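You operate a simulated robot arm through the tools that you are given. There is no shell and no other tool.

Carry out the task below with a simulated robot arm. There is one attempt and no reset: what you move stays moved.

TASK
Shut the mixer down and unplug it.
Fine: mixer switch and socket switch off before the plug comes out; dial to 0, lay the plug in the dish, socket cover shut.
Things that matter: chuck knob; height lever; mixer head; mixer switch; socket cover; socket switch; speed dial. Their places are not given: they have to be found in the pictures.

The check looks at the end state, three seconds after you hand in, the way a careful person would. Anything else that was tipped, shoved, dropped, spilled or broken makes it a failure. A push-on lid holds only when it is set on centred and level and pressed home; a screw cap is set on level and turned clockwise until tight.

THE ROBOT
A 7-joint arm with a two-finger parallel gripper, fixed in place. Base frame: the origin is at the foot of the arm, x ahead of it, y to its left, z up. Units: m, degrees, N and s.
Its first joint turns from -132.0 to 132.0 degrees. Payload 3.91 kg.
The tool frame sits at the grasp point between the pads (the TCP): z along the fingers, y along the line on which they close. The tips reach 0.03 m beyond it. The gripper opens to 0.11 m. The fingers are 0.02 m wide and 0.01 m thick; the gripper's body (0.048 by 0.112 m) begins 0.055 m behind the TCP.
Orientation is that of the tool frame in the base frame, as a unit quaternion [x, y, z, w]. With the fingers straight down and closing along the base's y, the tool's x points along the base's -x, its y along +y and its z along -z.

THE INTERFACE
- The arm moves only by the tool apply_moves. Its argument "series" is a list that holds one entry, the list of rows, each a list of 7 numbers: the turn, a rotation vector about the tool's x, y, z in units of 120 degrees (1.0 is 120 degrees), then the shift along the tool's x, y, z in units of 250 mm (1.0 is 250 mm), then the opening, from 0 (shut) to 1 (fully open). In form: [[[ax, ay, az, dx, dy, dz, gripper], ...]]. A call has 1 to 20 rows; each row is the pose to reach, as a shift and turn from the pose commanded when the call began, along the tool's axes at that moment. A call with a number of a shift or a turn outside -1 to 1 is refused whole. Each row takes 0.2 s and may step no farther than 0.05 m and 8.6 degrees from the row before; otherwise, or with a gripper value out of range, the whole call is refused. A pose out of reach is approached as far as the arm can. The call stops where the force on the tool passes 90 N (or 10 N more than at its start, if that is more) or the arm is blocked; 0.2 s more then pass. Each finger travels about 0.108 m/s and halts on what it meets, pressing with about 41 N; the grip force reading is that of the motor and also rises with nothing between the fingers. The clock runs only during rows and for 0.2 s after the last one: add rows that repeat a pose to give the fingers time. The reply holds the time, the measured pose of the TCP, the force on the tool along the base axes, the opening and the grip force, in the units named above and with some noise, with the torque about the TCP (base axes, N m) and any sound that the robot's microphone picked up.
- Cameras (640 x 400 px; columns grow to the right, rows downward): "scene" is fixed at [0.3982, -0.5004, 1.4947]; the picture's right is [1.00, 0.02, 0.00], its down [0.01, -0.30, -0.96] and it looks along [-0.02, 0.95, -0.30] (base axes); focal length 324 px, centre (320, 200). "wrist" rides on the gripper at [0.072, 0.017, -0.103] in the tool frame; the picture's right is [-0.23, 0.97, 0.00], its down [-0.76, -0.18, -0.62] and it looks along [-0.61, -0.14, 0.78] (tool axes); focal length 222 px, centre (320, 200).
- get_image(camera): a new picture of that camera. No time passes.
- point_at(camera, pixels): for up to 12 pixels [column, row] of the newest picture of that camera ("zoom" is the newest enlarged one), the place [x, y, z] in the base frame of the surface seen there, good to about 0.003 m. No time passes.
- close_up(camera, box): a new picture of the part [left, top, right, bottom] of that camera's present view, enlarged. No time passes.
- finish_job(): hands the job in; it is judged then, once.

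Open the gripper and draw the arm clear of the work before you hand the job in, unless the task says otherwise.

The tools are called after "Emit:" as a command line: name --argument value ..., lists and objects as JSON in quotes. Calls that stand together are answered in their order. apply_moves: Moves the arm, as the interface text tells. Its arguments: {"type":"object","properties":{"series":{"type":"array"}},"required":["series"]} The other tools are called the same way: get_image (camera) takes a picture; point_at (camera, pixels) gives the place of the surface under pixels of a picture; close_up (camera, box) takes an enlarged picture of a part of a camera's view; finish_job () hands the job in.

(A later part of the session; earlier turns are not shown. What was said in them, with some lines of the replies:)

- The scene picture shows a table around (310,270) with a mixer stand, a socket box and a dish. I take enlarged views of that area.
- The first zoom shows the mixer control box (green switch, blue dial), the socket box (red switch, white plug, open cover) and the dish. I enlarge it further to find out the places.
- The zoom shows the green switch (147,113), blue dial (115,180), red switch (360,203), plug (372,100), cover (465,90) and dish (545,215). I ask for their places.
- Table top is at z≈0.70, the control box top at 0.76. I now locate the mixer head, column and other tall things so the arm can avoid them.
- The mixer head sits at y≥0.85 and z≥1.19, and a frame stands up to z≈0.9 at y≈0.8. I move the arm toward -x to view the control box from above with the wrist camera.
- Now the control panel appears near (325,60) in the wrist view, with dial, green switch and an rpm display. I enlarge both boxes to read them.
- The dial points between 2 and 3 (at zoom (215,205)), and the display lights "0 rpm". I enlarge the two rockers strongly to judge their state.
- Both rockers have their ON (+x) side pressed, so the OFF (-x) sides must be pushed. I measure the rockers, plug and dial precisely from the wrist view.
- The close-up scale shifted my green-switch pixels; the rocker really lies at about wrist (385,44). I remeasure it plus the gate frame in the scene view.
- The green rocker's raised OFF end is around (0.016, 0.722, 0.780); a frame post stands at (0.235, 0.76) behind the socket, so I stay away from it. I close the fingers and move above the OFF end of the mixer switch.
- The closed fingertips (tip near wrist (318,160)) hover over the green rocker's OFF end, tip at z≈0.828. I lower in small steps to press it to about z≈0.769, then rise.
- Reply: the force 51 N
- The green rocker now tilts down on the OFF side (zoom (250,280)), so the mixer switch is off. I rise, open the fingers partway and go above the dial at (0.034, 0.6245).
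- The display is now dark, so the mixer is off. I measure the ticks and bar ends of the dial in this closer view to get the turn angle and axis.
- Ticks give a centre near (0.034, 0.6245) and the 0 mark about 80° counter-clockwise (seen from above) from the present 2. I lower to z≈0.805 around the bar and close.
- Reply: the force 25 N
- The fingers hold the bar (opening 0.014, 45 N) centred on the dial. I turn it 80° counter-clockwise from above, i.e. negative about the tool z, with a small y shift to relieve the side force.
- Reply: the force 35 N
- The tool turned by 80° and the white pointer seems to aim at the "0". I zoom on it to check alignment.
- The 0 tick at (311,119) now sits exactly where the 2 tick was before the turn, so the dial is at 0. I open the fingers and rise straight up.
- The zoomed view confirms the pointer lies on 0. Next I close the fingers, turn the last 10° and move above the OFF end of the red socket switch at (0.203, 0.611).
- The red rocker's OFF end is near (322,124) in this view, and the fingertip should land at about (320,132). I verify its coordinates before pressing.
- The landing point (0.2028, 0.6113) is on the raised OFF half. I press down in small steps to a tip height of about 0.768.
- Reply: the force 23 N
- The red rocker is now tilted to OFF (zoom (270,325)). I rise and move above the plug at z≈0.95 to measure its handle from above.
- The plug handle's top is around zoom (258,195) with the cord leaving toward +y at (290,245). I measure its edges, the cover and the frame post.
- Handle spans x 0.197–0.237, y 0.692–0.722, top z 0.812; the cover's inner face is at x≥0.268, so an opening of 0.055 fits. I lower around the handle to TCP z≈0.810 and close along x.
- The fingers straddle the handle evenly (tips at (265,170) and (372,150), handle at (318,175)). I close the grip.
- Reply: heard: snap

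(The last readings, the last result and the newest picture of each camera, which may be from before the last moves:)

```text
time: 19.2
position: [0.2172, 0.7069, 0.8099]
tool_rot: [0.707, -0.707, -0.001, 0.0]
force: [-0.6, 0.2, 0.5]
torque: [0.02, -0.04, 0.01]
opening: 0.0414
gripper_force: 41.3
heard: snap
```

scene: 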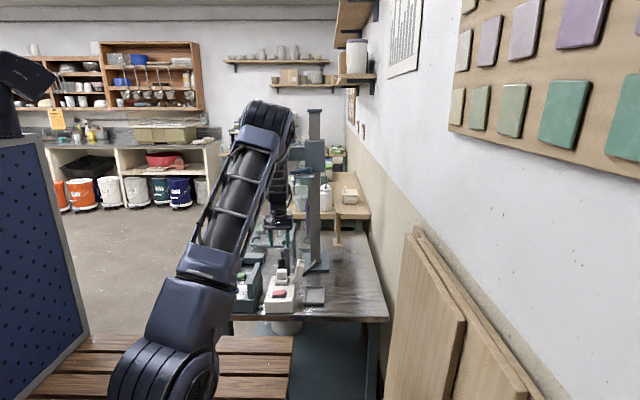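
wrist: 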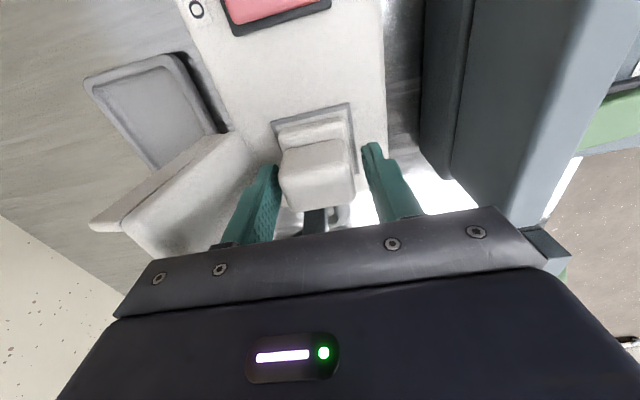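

The grip holds at 0.0414 m with 41 N, but the microphone heard a "snap". I look before pulling.

Emit:
close_up --camera "scene" --box '[250, 240, 330, 300]'

Emit:
get_image --camera "wrist"

Emit:
get_image --camera "scene"

```text
6.67 times, centred on (290, 270) of scene
```

zoom: 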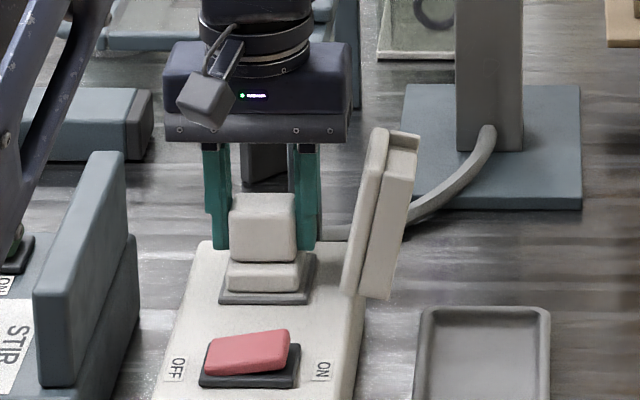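

```text
taken
```

wrist: 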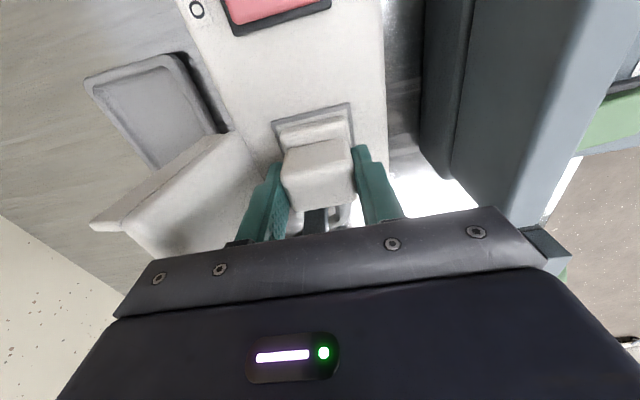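

```text
taken
```

scene: 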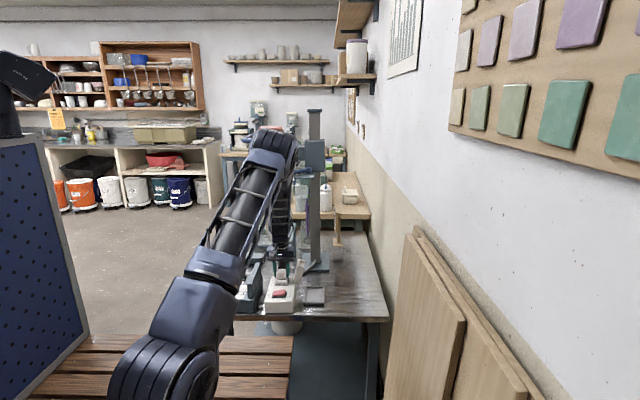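

The plug moved only about 1 mm; the snap is likely the socket's hold letting go. I pull straight up slowly by 0.05 m and look.

Emit:
apply_moves --series '[[[0, 0, 0, 0, 0, -0.02, 0], [0, 0, 0, 0, 0, -0.05, 0], [0, 0, 0, 0, 0, -0.09, 0], [0, 0, 0, 0, 0, -0.14, 0], [0, 0, 0, 0, 0, -0.2, 0]]]'

Emit:
close_up --camera "scene" --box '[250, 240, 330, 300]'

Emit:
get_image --camera "wrist"

```text
time: 20.4
position: [0.2164, 0.7056, 0.8603]
tool_rot: [-0.707, 0.708, 0.0, 0.0]
force: [-0.1, 0.4, 0.2]
torque: [0.01, 0.0, 0.03]
opening: 0.0412
gripper_force: 40.6
```

```text
6.67 times, centred on (290, 270) of scene
```

zoom: 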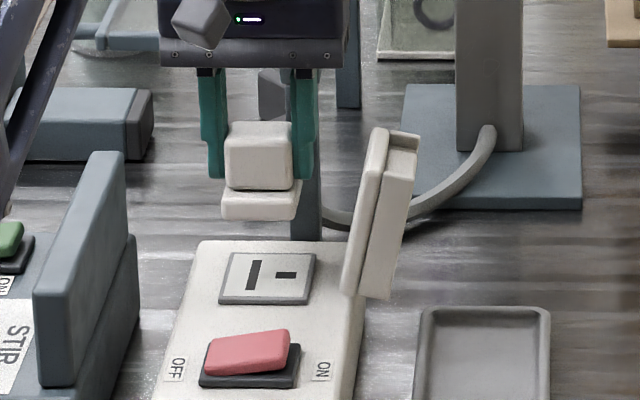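

```text
taken
```

wrist: 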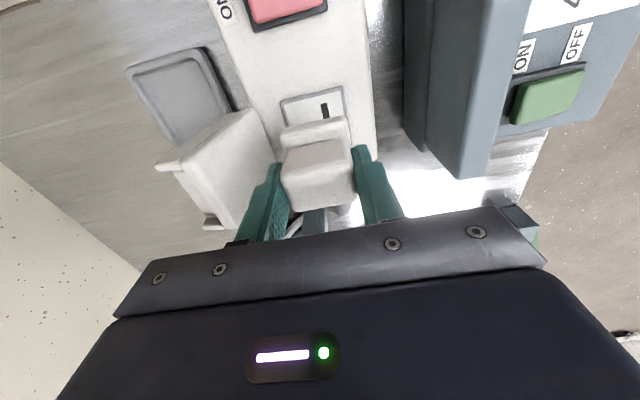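

The plug is out of the socket and flat-bottomed, with no prongs. Before carrying it over I check the height lever, cover and dish dimensions, since the hand will come near the open cover.

Emit:
point_at --camera "scene" --pixels '[[293, 173], [301, 171], [309, 170], [313, 175], [303, 294], [325, 294], [306, 289], [323, 289], [305, 302], [324, 302], [313, 287], [313, 304]]'

Emit:
close_up --camera "scene" --box '[290, 270, 338, 310]'

```text
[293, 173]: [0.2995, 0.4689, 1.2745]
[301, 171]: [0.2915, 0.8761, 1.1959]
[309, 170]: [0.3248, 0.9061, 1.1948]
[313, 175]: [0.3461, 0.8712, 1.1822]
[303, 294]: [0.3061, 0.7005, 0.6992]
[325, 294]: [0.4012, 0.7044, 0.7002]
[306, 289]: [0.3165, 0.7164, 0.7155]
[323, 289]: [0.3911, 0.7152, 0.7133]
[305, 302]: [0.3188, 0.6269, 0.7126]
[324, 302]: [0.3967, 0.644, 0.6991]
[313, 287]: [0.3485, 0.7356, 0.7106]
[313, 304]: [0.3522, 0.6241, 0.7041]
```

```text
10.00 times, centred on (314, 290) of scene
```

zoom: 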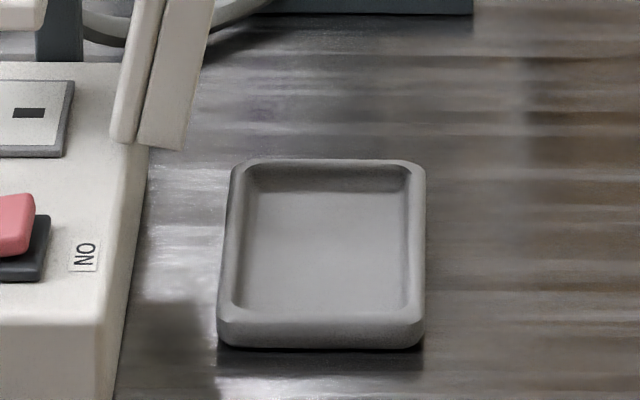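

I measure the dish's inner floor edges and rim in this zoom.

Emit:
point_at --camera "zoom" --pixels '[[240, 250], [252, 250], [262, 250], [400, 250], [408, 250], [418, 250], [325, 165], [325, 180], [325, 195], [325, 300], [325, 312], [325, 325]]'

Emit:
point_at --camera "zoom" --pixels '[[248, 225], [404, 225], [232, 280], [240, 280], [246, 280], [410, 280], [416, 280], [423, 280], [125, 100], [150, 110], [185, 110], [200, 40]]'

```text
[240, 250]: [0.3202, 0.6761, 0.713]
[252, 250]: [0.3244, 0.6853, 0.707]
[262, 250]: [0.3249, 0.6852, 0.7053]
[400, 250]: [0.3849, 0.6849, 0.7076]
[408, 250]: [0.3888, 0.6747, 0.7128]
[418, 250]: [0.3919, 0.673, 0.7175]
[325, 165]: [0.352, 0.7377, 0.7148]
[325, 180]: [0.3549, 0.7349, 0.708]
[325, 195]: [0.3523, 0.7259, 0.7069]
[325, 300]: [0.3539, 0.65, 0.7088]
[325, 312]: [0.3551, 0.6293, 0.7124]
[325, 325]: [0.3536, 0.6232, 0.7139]
```

```text
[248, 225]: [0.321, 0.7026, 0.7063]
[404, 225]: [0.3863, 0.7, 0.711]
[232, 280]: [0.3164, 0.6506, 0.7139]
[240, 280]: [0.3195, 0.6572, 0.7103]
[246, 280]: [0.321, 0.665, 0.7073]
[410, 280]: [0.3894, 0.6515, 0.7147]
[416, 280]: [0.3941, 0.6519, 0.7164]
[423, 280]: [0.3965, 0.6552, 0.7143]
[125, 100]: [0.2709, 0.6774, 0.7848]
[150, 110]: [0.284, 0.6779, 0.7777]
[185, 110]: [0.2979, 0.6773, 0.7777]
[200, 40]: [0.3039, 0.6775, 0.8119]
```

The dish's inner floor is x 0.321–0.388, y 0.63–0.732 at z≈0.706; the cover's nearest edge is about (0.31, 0.677). To keep the hand off the cover I will place the plug at (0.357, 0.660) with the hand yawed 18°; first I lift high and carry it over.

Emit:
apply_moves --series '[[[0, 0, 0, 0, 0, -0.16, 0], [0, 0, 0, 0, 0, -0.32, 0], [0, 0, -0.04, 0.046, -0.14, -0.32, 0], [0, 0, -0.08, 0.092, -0.28, -0.32, 0], [0, 0, -0.12, 0.138, -0.42, -0.32, 0], [0, 0, -0.15, 0.184, -0.56, -0.32, 0], [0, 0, -0.15, 0.184, -0.56, -0.32, 0]]]'

Emit:
get_image --camera "wrist"

Emit:
get_image --camera "scene"

Emit:
close_up --camera "scene" --box '[250, 220, 350, 310]'

```text
time: 22.0
position: [0.3567, 0.6626, 0.9402]
tool_rot: [0.81, -0.586, 0.001, 0.0]
force: [0.0, 0.4, -0.9]
torque: [-0.02, -0.02, 0.0]
opening: 0.0413
gripper_force: 40.9
```

```text
taken
```

wrist: 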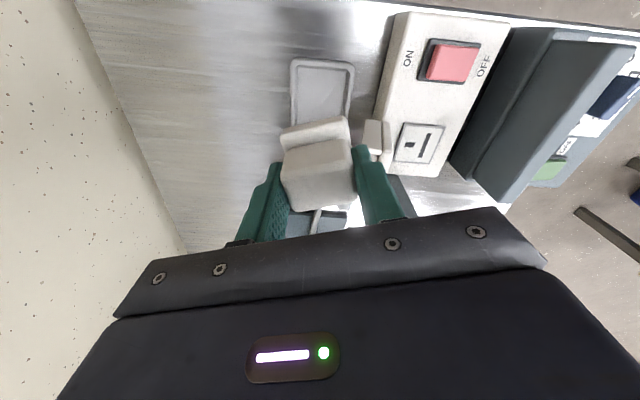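

```text
taken
```

scene: 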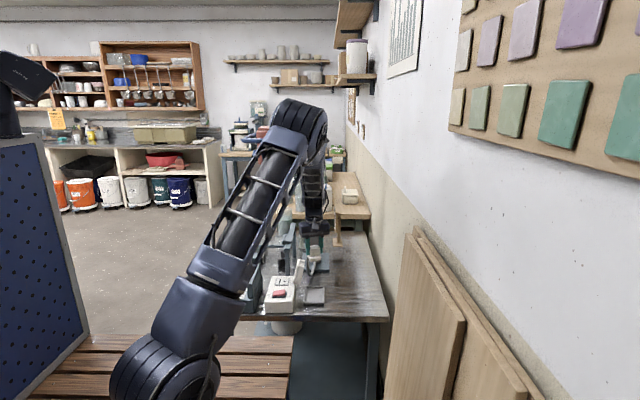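

```text
4.44 times, centred on (300, 265) of scene
```

zoom: 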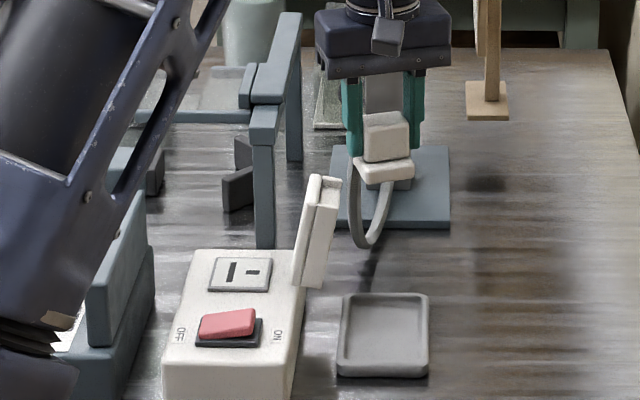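

The plug hangs above the dish with its cord following freely. I lower to TCP z≈0.80, where the hand is still above the cover's top, and check the alignment.

Emit:
apply_moves --series '[[[0, 0, 0, 0, 0, 0.15, 0], [0, 0, 0, 0, 0, 0.3, 0], [0, 0, 0, 0, 0, 0.44, 0], [0, 0, 0, 0, 0, 0.55, 0], [0, 0, 0, 0, 0, 0.55, 0]]]'

Emit:
get_image --camera "wrist"

Emit:
close_up --camera "scene" --box '[270, 240, 350, 310]'

```text
time: 23.2
position: [0.357, 0.6617, 0.8026]
tool_rot: [0.809, -0.588, 0.0, 0.0]
force: [0.0, -0.5, -0.4]
torque: [0.0, 0.01, -0.01]
opening: 0.0412
gripper_force: 40.9
```

```text
taken
```

wrist: 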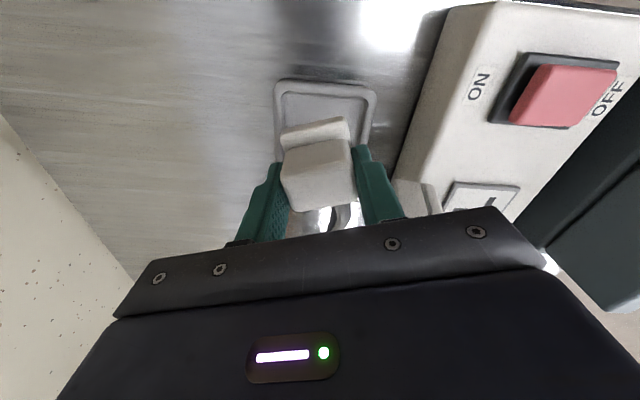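

```text
5.71 times, centred on (310, 275) of scene
```

zoom: 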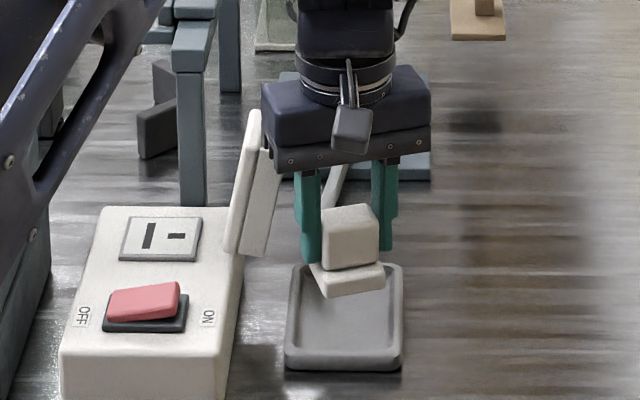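

Hand bottom is still above the cover top; clearance beside the cover will be only ~6 mm, so I lean the hand 6° toward -y and shift slightly before lowering to just above the dish floor.

Emit:
apply_moves --series '[[[0.0077, -0.0238, 0, 0.0105, 0.0034, 0, 0], [0.0155, -0.0476, 0, 0.021, 0.0068, 0.01, 0], [0.0155, -0.0476, 0, 0.021, 0.0068, 0.05, 0], [0.0155, -0.0476, 0, 0.021, 0.0068, 0.09, 0], [0.0155, -0.0476, 0, 0.021, 0.0068, 0.12, 0], [0.0155, -0.0476, 0, 0.021, 0.0068, 0.14, 0]]]'

Emit:
get_image --camera "wrist"

Emit:
close_up --camera "scene" --box '[270, 250, 350, 320]'

```text
time: 24.6
position: [0.3565, 0.6551, 0.7684]
tool_rot: [0.808, -0.587, -0.031, -0.044]
force: [-0.7, -5.6, 15.3]
torque: [-0.6, 0.2, 0.06]
opening: 0.0413
gripper_force: 41.4
```

```text
taken
```

wrist: 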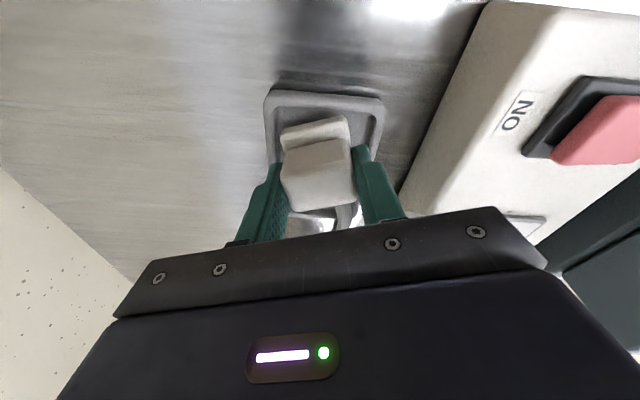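

```text
5.71 times, centred on (310, 285) of scene
```

zoom: 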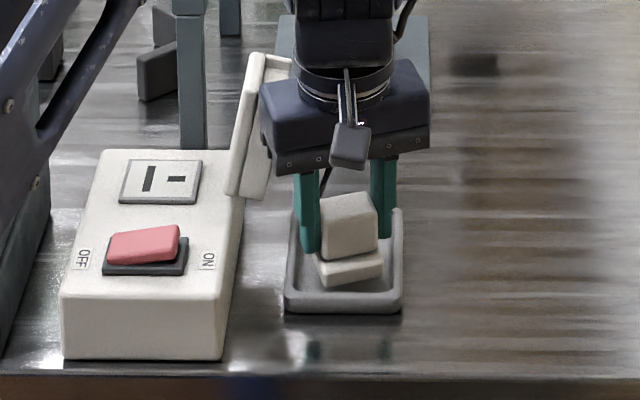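

A 15 N contact appeared at z≈0.768, higher than expected for the floor. I zoom in to see whether the plug touches the rim.

Emit:
close_up --camera "wrist" --box '[240, 70, 420, 240]'

Emit:
close_up --camera "scene" --box '[296, 276, 332, 308]'

```text
2.35 times, centred on (330, 155) of wrist
```

zoom: 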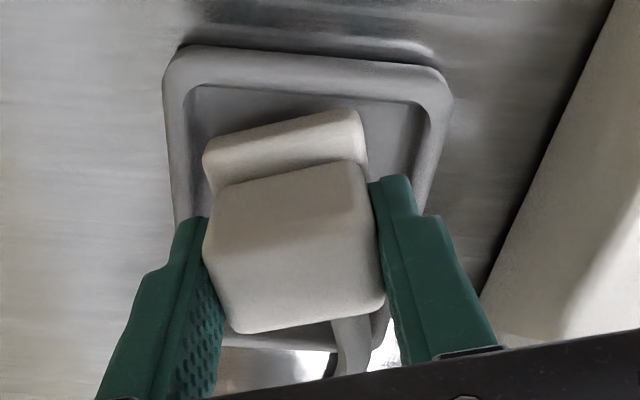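

```text
12.50 times, centred on (314, 292) of scene
```

zoom: 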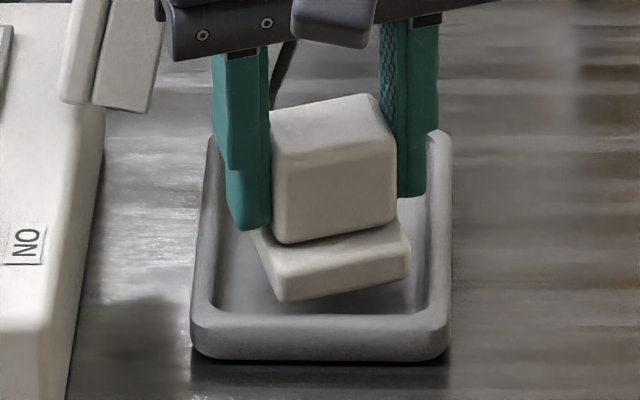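

The torque suggests contact at the plug's near-left bottom corner, about (0.346, 0.638). I measure that corner and the dish floor and rim around it.

Emit:
point_at --camera "zoom" --pixels '[[285, 298], [290, 285], [345, 285], [400, 275], [345, 275], [300, 306], [240, 300], [330, 306], [420, 300], [330, 320], [250, 320], [330, 200]]'

```text
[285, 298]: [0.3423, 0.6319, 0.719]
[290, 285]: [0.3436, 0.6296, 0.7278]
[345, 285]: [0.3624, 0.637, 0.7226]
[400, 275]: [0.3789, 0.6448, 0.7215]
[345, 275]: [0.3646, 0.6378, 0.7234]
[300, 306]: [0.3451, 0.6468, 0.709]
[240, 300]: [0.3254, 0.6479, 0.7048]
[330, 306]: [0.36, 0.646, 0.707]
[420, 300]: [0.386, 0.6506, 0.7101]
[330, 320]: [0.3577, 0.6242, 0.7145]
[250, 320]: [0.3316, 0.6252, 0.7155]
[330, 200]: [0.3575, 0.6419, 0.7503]
```

The plug's near-left corner (0.342, 0.631) sits on the dish's front rim. I lift 8 mm, shift +6 mm in y and -2 mm in x, then lower again.

Emit:
apply_moves --series '[[[0, 0, 0, -0.0032, -0.001, -0.0318, 0], [0, 0, 0, -0.0284, -0.0008, -0.0293, 0], [0, 0, 0, -0.0284, -0.0008, -0.0293, 0], [0, 0, 0, -0.0265, -0.0002, 0, 0], [0, 0, 0, -0.0245, 0.0005, 0.014, 0], [0, 0, 0, -0.0235, 0.001, 0.02, 0]]]'

Emit:
close_up --camera "scene" --box '[296, 276, 332, 308]'

Emit:
close_up --camera "wrist" --box '[240, 70, 420, 240]'

```text
time: 26.0
position: [0.3554, 0.6624, 0.7627]
tool_rot: [0.808, -0.586, -0.03, -0.043]
force: [0.6, -0.4, -0.7]
torque: [-0.02, 0.04, 0.0]
opening: 0.0412
gripper_force: 40.9
```

```text
12.50 times, centred on (314, 292) of scene
```

zoom: 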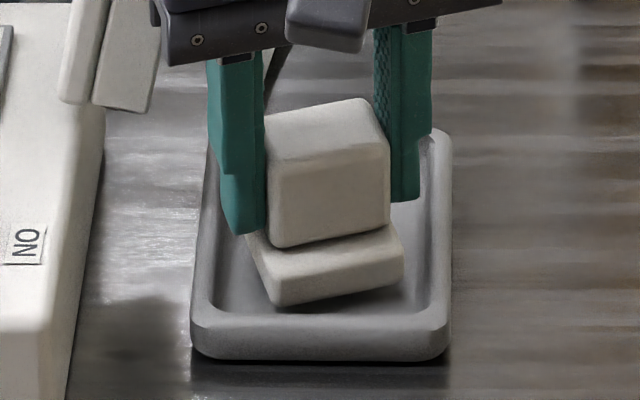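

```text
2.35 times, centred on (330, 155) of wrist
```

zoom: 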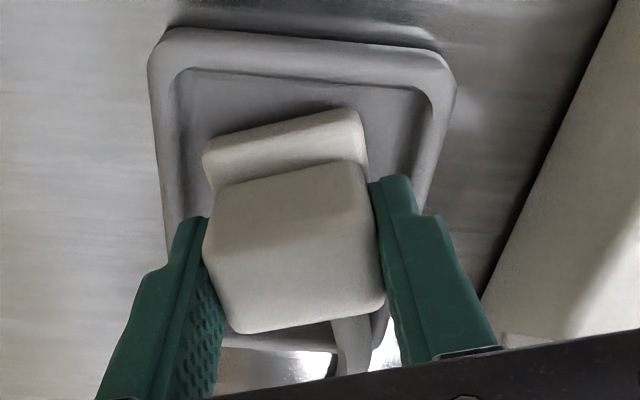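

No force now and the plug is inside the dish walls. I lower the last millimetres until it touches the floor.

Emit:
apply_moves --series '[[[0, 0, 0, 0, 0, 0.006, 0], [0, 0, 0, 0, 0, 0.012, 0], [0, 0, 0, 0, 0, 0.016, 0]]]'

Emit:
close_up --camera "scene" --box '[296, 276, 332, 308]'

```text
time: 26.8
position: [0.3542, 0.6612, 0.759]
tool_rot: [0.808, -0.587, -0.031, -0.043]
force: [-1.5, -3.3, 7.3]
torque: [-0.4, 0.1, 0.03]
opening: 0.0412
gripper_force: 40.9
```

```text
12.50 times, centred on (314, 292) of scene
```

zoom: 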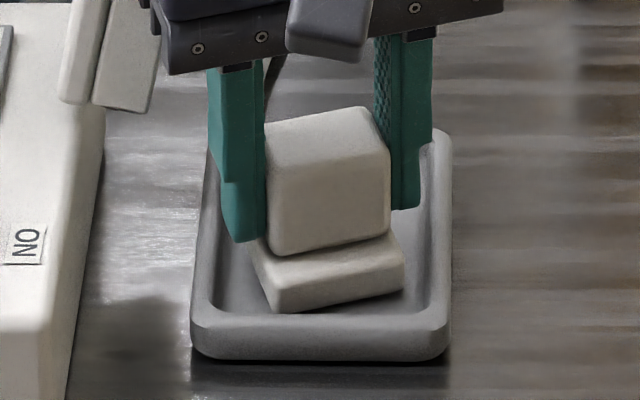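

The plug rests on the dish floor with about 7 N. I open the fingers modestly to release it and check.

Emit:
apply_moves --series '[[[0, 0, 0, 0, 0, 0, 0.4], [0, 0, 0, 0, 0, 0, 0.45], [0, 0, 0, 0, 0, 0, 0.52], [0, 0, 0, 0, 0, 0, 0.52]]]'

Emit:
close_up --camera "scene" --box '[286, 266, 334, 308]'

Emit:
close_up --camera "wrist" --box '[240, 70, 420, 240]'

```text
time: 27.8
position: [0.3543, 0.6618, 0.7595]
tool_rot: [0.808, -0.587, -0.03, -0.042]
force: [-0.3, 0.3, 0.3]
torque: [0.03, 0.02, -0.04]
opening: 0.0571
gripper_force: 0.1
```

```text
9.52 times, centred on (310, 287) of scene
```

zoom: 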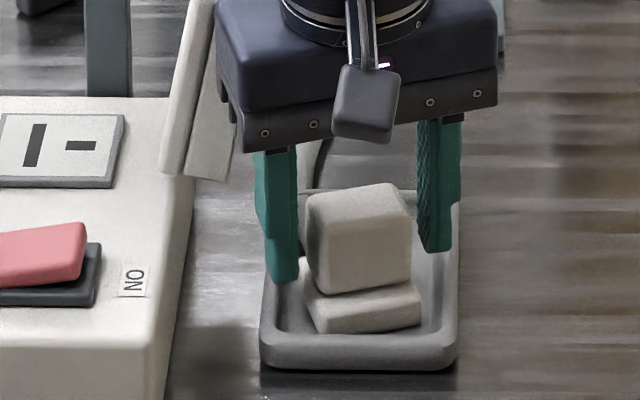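

```text
2.35 times, centred on (330, 155) of wrist
```

zoom: 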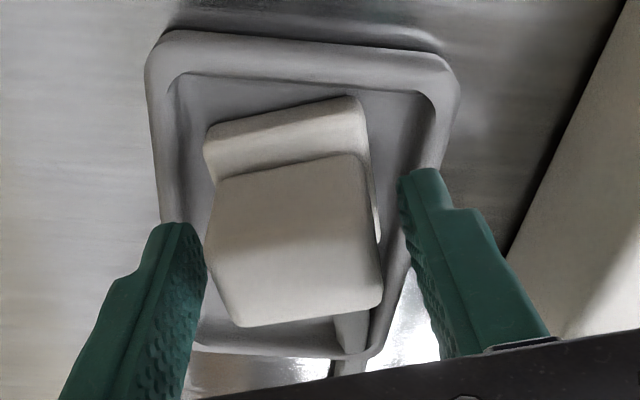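

The fingers are clear of the handle on both sides and the plug stands in the dish. I withdraw along the tool axis and look at it.

Emit:
apply_moves --series '[[[0, 0, 0, 0, 0, -0.05, 0.55], [0, 0, 0, 0, 0, -0.12, 0.55], [0, 0, 0, 0, 0, -0.24, 0.55], [0, 0, 0, 0, 0, -0.4, 0.55], [0, 0, 0, 0, 0, -0.56, 0.55], [0, 0, 0, 0, 0, -0.7, 0.55]]]'

Emit:
close_up --camera "scene" --box '[280, 250, 344, 310]'

Emit:
get_image --camera "wrist"

```text
time: 29.2
position: [0.3552, 0.6433, 0.9331]
tool_rot: [0.808, -0.587, -0.031, -0.042]
force: [-0.2, 0.4, -0.3]
torque: [-0.04, 0.02, -0.02]
opening: 0.0603
gripper_force: 0.1
```

```text
6.67 times, centred on (312, 280) of scene
```

zoom: 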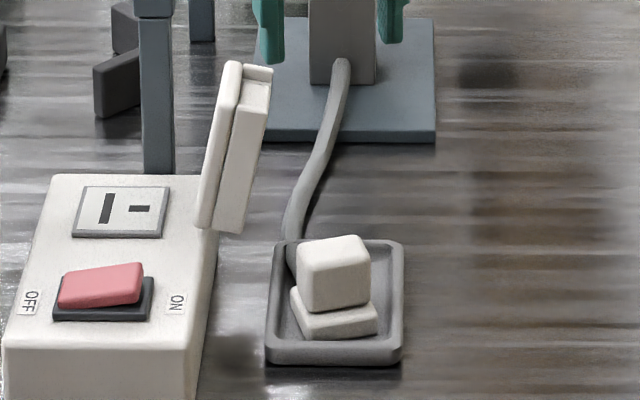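

```text
taken
```

wrist: 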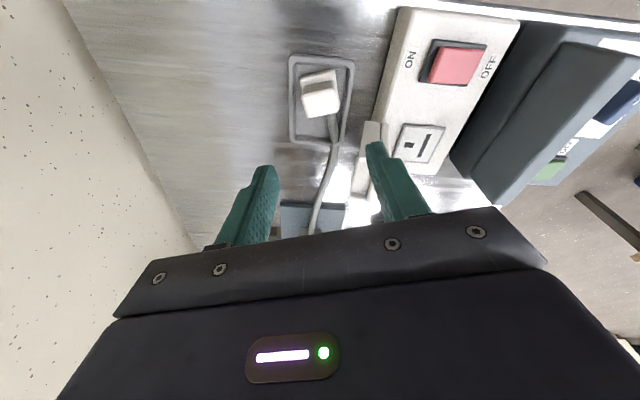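

The plug stands upright in the dish with its cord running back to the column. Next I straighten the hand, close the fingers and go to (0.345, 0.705) beside the open cover, above the dish area.

Emit:
apply_moves --series '[[[-0.0026, 0.0165, 0.05, -0.0819, -0.0126, 0.0126, 0.3], [-0.0052, 0.0331, 0.1, -0.1639, -0.0252, 0.0252, 0], [-0.0079, 0.0496, 0.15, -0.2458, -0.0378, 0.0378, 0], [-0.0079, 0.0496, 0.15, -0.2458, -0.0378, 0.0378, 0], [-0.0079, 0.0496, 0.15, -0.2458, -0.0378, 0.0378, 0]]]'

Emit:
get_image --camera "wrist"

Emit:
close_up --camera "scene" --box '[260, 230, 350, 310]'

```text
time: 30.4
position: [0.3434, 0.7064, 0.9297]
tool_rot: [0.707, -0.707, 0.0, 0.0]
force: [-0.1, 0.1, -0.9]
torque: [-0.03, -0.03, -0.02]
opening: 0.0004
gripper_force: 37.8
```

```text
taken
```

wrist: 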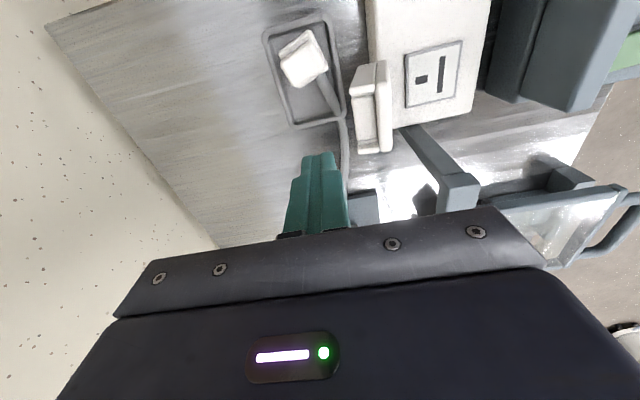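

```text
5.00 times, centred on (305, 270) of scene
```

zoom: 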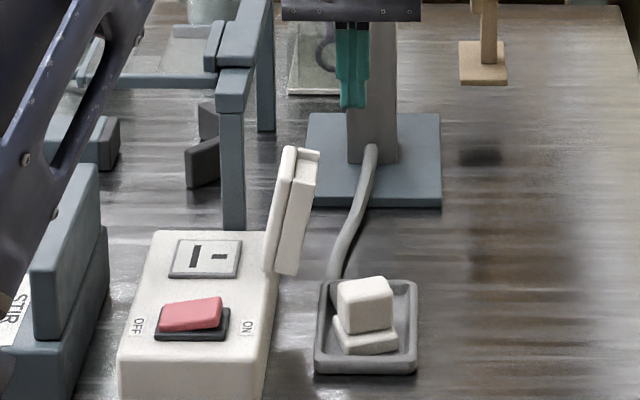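

The cover is at (370,108) in the wrist view and the fingers at (318,165) to its +x side. I measure the cover's outer face and the rail end before descending.

Emit:
point_at --camera "wrist" --pixels '[[357, 90], [367, 110], [378, 85], [386, 125], [358, 140], [362, 150], [386, 148], [352, 92], [440, 190], [470, 180], [415, 135], [345, 160]]'

```text
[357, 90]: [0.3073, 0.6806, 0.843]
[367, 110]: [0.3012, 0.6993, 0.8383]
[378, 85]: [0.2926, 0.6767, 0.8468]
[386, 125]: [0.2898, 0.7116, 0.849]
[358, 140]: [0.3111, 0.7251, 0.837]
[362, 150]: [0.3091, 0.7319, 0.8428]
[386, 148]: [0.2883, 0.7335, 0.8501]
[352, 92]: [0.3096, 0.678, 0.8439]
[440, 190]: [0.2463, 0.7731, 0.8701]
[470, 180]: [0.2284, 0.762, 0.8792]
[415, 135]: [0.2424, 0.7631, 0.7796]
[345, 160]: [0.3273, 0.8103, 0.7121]
```

The cover's outer top edge is at x≈0.311, z≈0.843, y 0.677–0.733. I lower the closed fingers to tip z≈0.817 beside it, then push slowly toward -x.

Emit:
apply_moves --series '[[[0, 0, 0, 0, 0, 0.12, 0], [0, 0, 0, 0, 0, 0.24, 0], [0, 0, 0, 0, 0, 0.33, 0], [0, 0, 0, 0, 0.06, 0.33, 0], [0, 0, 0, 0, 0.11, 0.33, 0], [0, 0, 0, 0, 0.16, 0.33, 0], [0, 0, 0, 0, 0.2, 0.33, 0], [0, 0, 0, 0, 0.24, 0.33, 0]]]'

Emit:
close_up --camera "scene" --box '[260, 240, 340, 300]'

Emit:
get_image --camera "wrist"

```text
time: 32.2
position: [0.2842, 0.7057, 0.8478]
tool_rot: [0.707, -0.707, -0.001, -0.001]
force: [0.0, -0.9, 7.0]
torque: [-0.03, 0.07, 0.0]
opening: 0.0001
gripper_force: 37.8
```

```text
6.67 times, centred on (300, 270) of scene
```

zoom: 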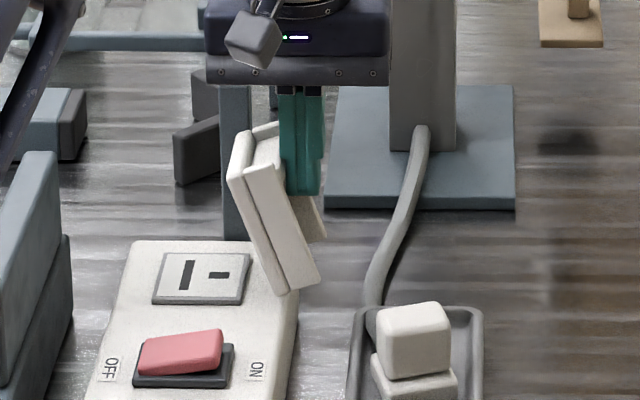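

```text
taken
```

wrist: 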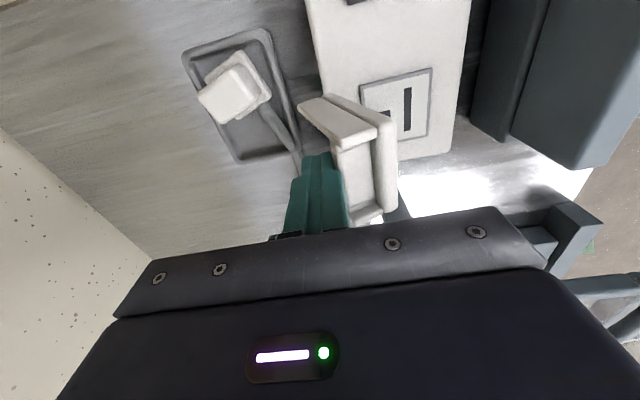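

The cover has swung past vertical (zoom (270,200)) with only 7 N. I keep pushing toward -x at the same height.

Emit:
apply_moves --series '[[[0, 0, 0, 0, 0.04, 0, 0], [0, 0, 0, 0, 0.08, 0, 0], [0, 0, 0, 0, 0.12, 0, 0], [0, 0, 0, 0, 0.16, 0, 0], [0, 0, 0, 0, 0.2, 0, 0], [0, 0, 0, 0, 0.24, 0, 0]]]'

Emit:
close_up --camera "scene" --box '[260, 240, 340, 300]'

Emit:
get_image --camera "wrist"

```text
time: 33.6
position: [0.2239, 0.7065, 0.8472]
tool_rot: [-0.707, 0.707, 0.0, 0.001]
force: [-1.1, 0.7, -0.3]
torque: [0.0, 0.01, -0.01]
opening: 0.0
gripper_force: 37.4
```

```text
6.67 times, centred on (300, 270) of scene
```

zoom: 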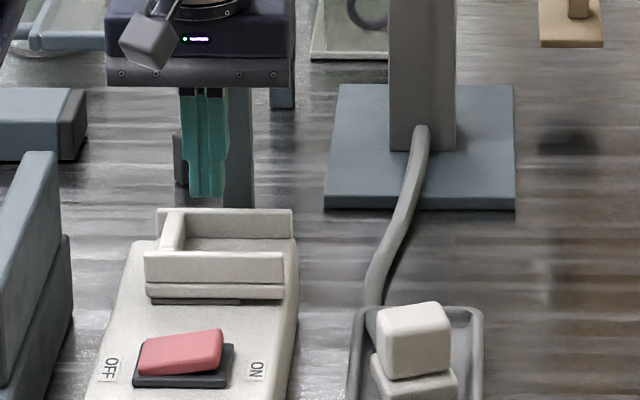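

```text
taken
```

wrist: 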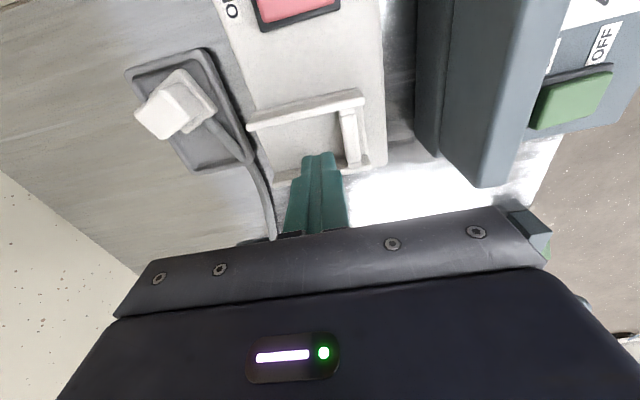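

The cover has fallen shut over the socket plate. I measure its surface to judge whether it is fully closed.

Emit:
close_up --camera "scene" --box '[270, 260, 308, 292]'

Emit:
point_at --camera "wrist" --pixels '[[252, 122], [305, 104], [362, 95], [268, 140], [300, 130], [335, 118], [280, 170], [348, 130], [352, 160], [285, 180], [378, 165], [368, 120]]'

```text
12.50 times, centred on (289, 276) of scene
```

zoom: 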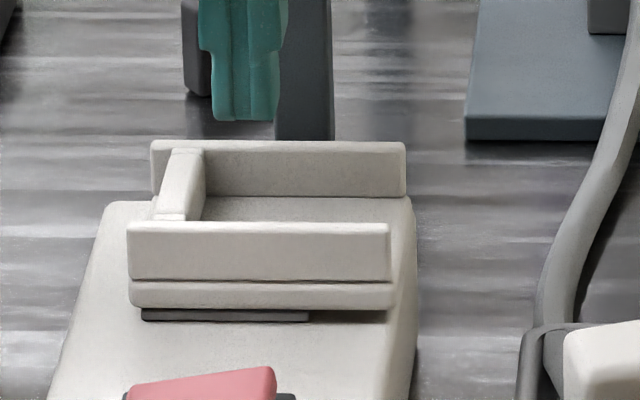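

```text
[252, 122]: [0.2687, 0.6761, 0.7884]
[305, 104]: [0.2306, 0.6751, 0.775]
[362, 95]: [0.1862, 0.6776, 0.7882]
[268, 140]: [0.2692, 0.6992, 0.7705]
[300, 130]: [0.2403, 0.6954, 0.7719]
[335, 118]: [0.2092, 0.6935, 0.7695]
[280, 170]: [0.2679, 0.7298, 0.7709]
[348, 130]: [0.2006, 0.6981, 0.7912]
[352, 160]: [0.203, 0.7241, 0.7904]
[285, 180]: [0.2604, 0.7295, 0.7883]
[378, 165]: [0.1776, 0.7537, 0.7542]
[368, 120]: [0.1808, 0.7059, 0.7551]
```

The cover base is level at z≈0.770 from x 0.209 to 0.269, so it looks closed. I press gently in its middle, directly below the fingertips, to make sure it is seated.

Emit:
apply_moves --series '[[[0, 0, 0, 0, 0, 0.08, 0], [0, 0, 0, 0, 0, 0.14, 0], [0, 0, 0, 0, 0, 0.17, 0], [0, 0, 0, 0, 0, 0.184, 0], [0, 0, 0, 0, 0, 0.19, 0], [0, 0, 0, 0, 0, 0.194, 0]]]'

Emit:
close_up --camera "scene" --box '[270, 260, 308, 292]'

```text
time: 35.0
position: [0.2232, 0.7065, 0.8003]
tool_rot: [0.707, -0.707, 0.0, 0.0]
force: [-2.8, -12.3, 34.2]
torque: [-0.49, -0.02, -0.06]
opening: 0.0001
gripper_force: 38.1
```

```text
12.50 times, centred on (289, 276) of scene
```

zoom: 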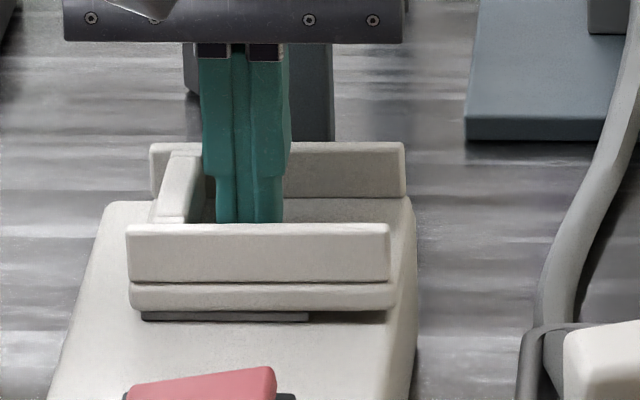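

The cover bears 34 N without moving, so it is shut. I withdraw straight up and then back toward the robot.

Emit:
apply_moves --series '[[[0, 0, 0, 0, 0, -0.06, 0], [0, 0, 0, 0, 0, -0.2, 0], [0, 0, 0, 0, 0, -0.38, 0], [0, 0, 0, 0, 0, -0.56, 0], [0, 0, 0, 0, 0, -0.74, 0], [0, 0, 0, 0, 0, -0.92, 0.2], [0, 0, 0, 0.14, 0, -1.0, 0.5], [0, 0, 0, 0.3, 0, -1.0, 0.5], [0, 0, 0, 0.3, 0, -1.0, 0.5]]]'

Emit:
get_image --camera "wrist"

Emit:
get_image --camera "scene"

Emit:
close_up --camera "scene" --box '[220, 240, 340, 315]'

Emit:
close_up --camera "wrist" --box '[200, 0, 600, 200]'

```text
time: 37.0
position: [0.2241, 0.6305, 1.0497]
tool_rot: [-0.707, 0.707, 0.0, 0.0]
force: [0.7, -0.5, -0.5]
torque: [-0.01, -0.02, -0.01]
opening: 0.055
gripper_force: 0.1
```

```text
taken
```

wrist: 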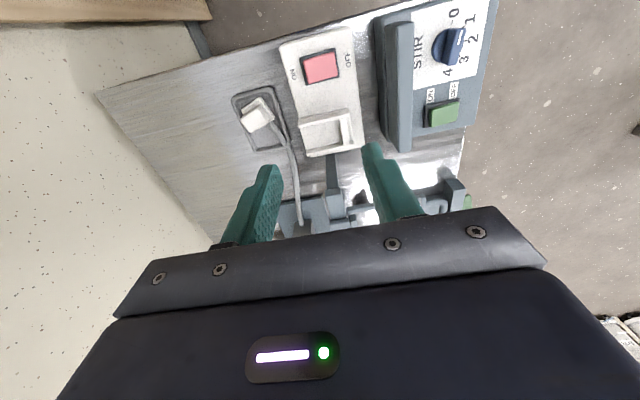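

```text
taken
```

scene: 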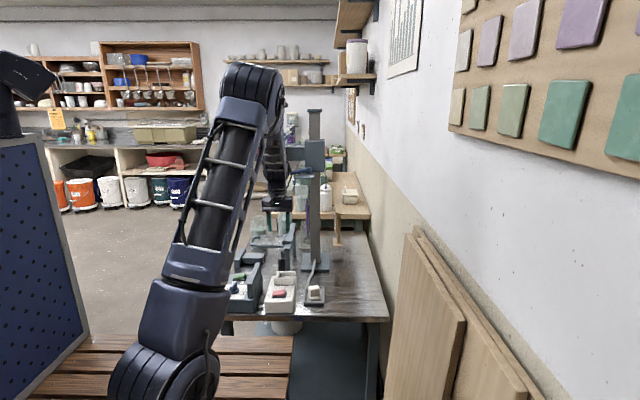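

```text
5.33 times, centred on (280, 278) of scene
```

zoom: 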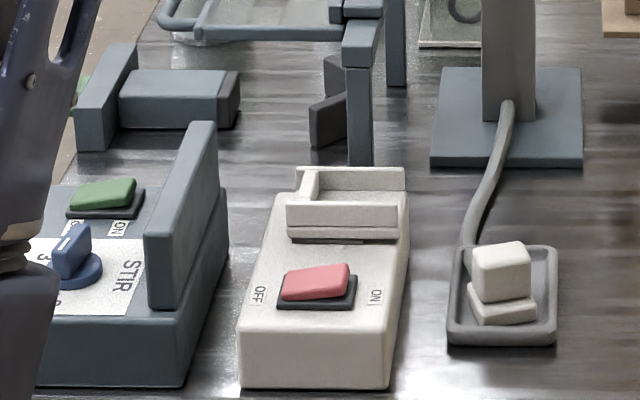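

```text
1.60 times, centred on (400, 100) of wrist
```

zoom: 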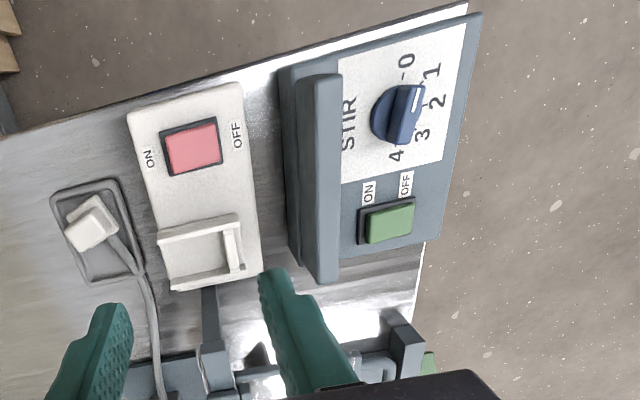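

All parts look right; I verify the dial once more from directly above by moving the camera over the control panel at the same height.

Emit:
apply_moves --series '[[[0, 0, 0, 0, 0.16, 0, 0.6], [0, 0, 0, 0, 0.32, 0, 0.8], [0, 0, 0, 0, 0.48, 0, 1], [0, 0, 0, 0, 0.64, 0, 1], [0, 0, 0, 0, 0.72, 0, 1], [0, 0, 0, 0, 0.72, 0, 1]]]'

Emit:
get_image --camera "wrist"

Emit:
close_up --camera "wrist" --box '[220, 0, 420, 125]'

Emit:
close_up --camera "scene" --box '[280, 255, 344, 310]'

Emit:
close_up --camera "scene" --box '[226, 95, 366, 265]'

```text
time: 38.4
position: [0.044, 0.6327, 1.0496]
tool_rot: [0.708, -0.706, 0.001, 0.0]
force: [-0.6, 0.5, 0.3]
torque: [-0.01, 0.04, -0.01]
opening: 0.1098
gripper_force: 0.0
```

```text
taken
```

wrist: 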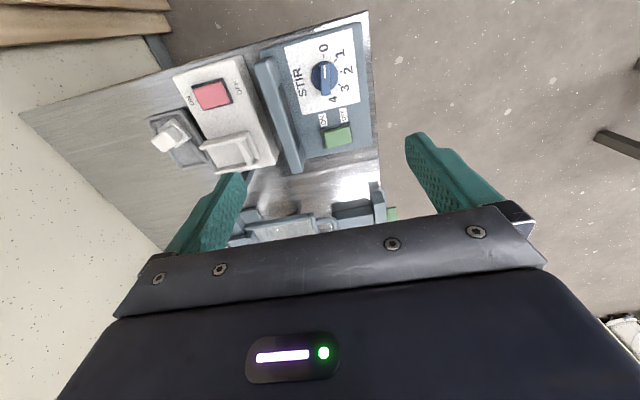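

```text
3.20 times, centred on (320, 62) of wrist
```

zoom: 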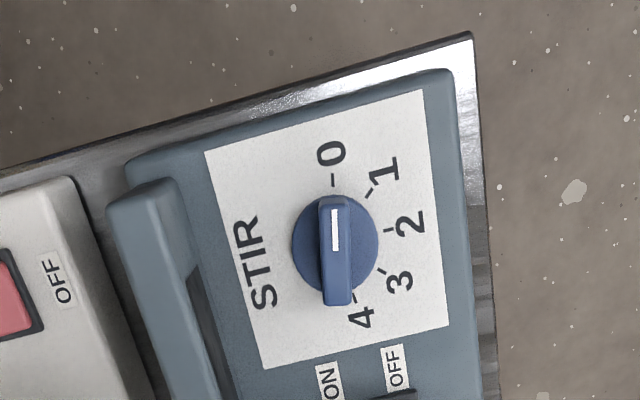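

```text
7.27 times, centred on (312, 282) of scene
```

zoom: 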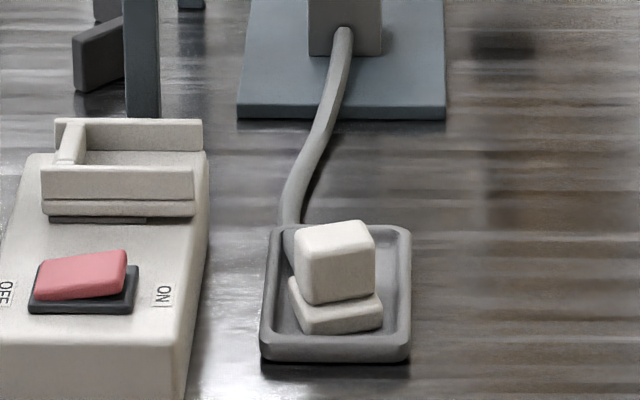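

```text
2.35 times, centred on (296, 180) of scene
```

zoom: 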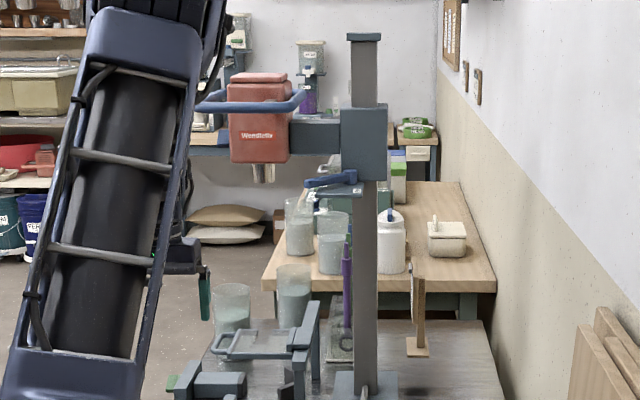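

Dial on 0, both rockers OFF, cover shut and head and lever untouched. I check quickly that the plug sits level and fully within the dish.

Emit:
close_up --camera "scene" --box '[300, 278, 332, 308]'

Emit:
point_at --camera "wrist" --pixels '[[170, 138], [160, 140], [176, 133], [165, 130], [183, 125], [188, 133], [152, 112], [200, 150]]'

```text
13.33 times, centred on (316, 293) of scene
```

zoom: 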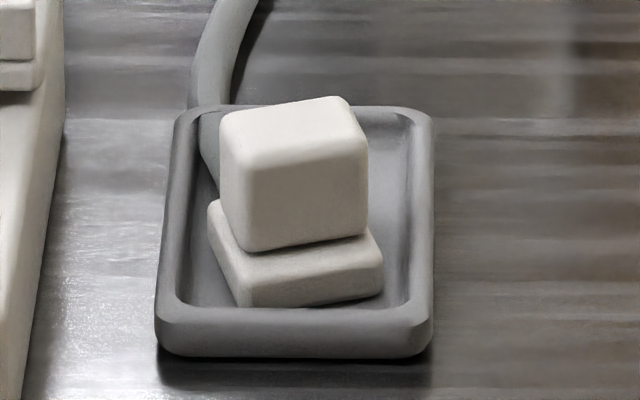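

```text
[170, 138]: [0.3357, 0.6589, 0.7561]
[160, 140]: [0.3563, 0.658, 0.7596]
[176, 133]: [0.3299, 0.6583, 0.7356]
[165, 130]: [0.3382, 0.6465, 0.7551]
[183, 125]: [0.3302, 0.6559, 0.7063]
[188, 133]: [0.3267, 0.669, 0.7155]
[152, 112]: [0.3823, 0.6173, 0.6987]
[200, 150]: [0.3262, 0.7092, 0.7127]
```

The plug's top is at z≈0.757, so it rests flat on the dish floor, within the walls. The gripper is open and the arm is well above the work, so I hand the job in.

Emit:
finish_job

```text
The job is handed in.
```

The mixer is shut down and unplugged, and I've handed the job in. I don't have the result of the check yet.

- **Switches:** I pressed the mixer switch to off first, and its rpm display went dark. I then pressed the socket switch to off. Both were off before I pulled the plug.
- **Dial:** it was on 2. I turned it to 0, and a view from above shows the pointer on the 0 mark.
- **Plug:** it stands upright on its base inside the dish, with the cord running back to the column. While lowering it I briefly touched the dish's front rim, so I lifted, shifted a few millimetres and set it down again. The dish did not appear to move.
- **Socket cover:** it swung shut over the socket and did not move when I pressed on it.
- **Snap sound:** the microphone picked up a snap when I first gripped the plug. I took it to be the socket letting go, and nothing looked damaged in the pictures.

I did not touch the mixer head, height lever or chuck knob. The gripper is open and the arm is about 0.25 m above the mixer's controls.
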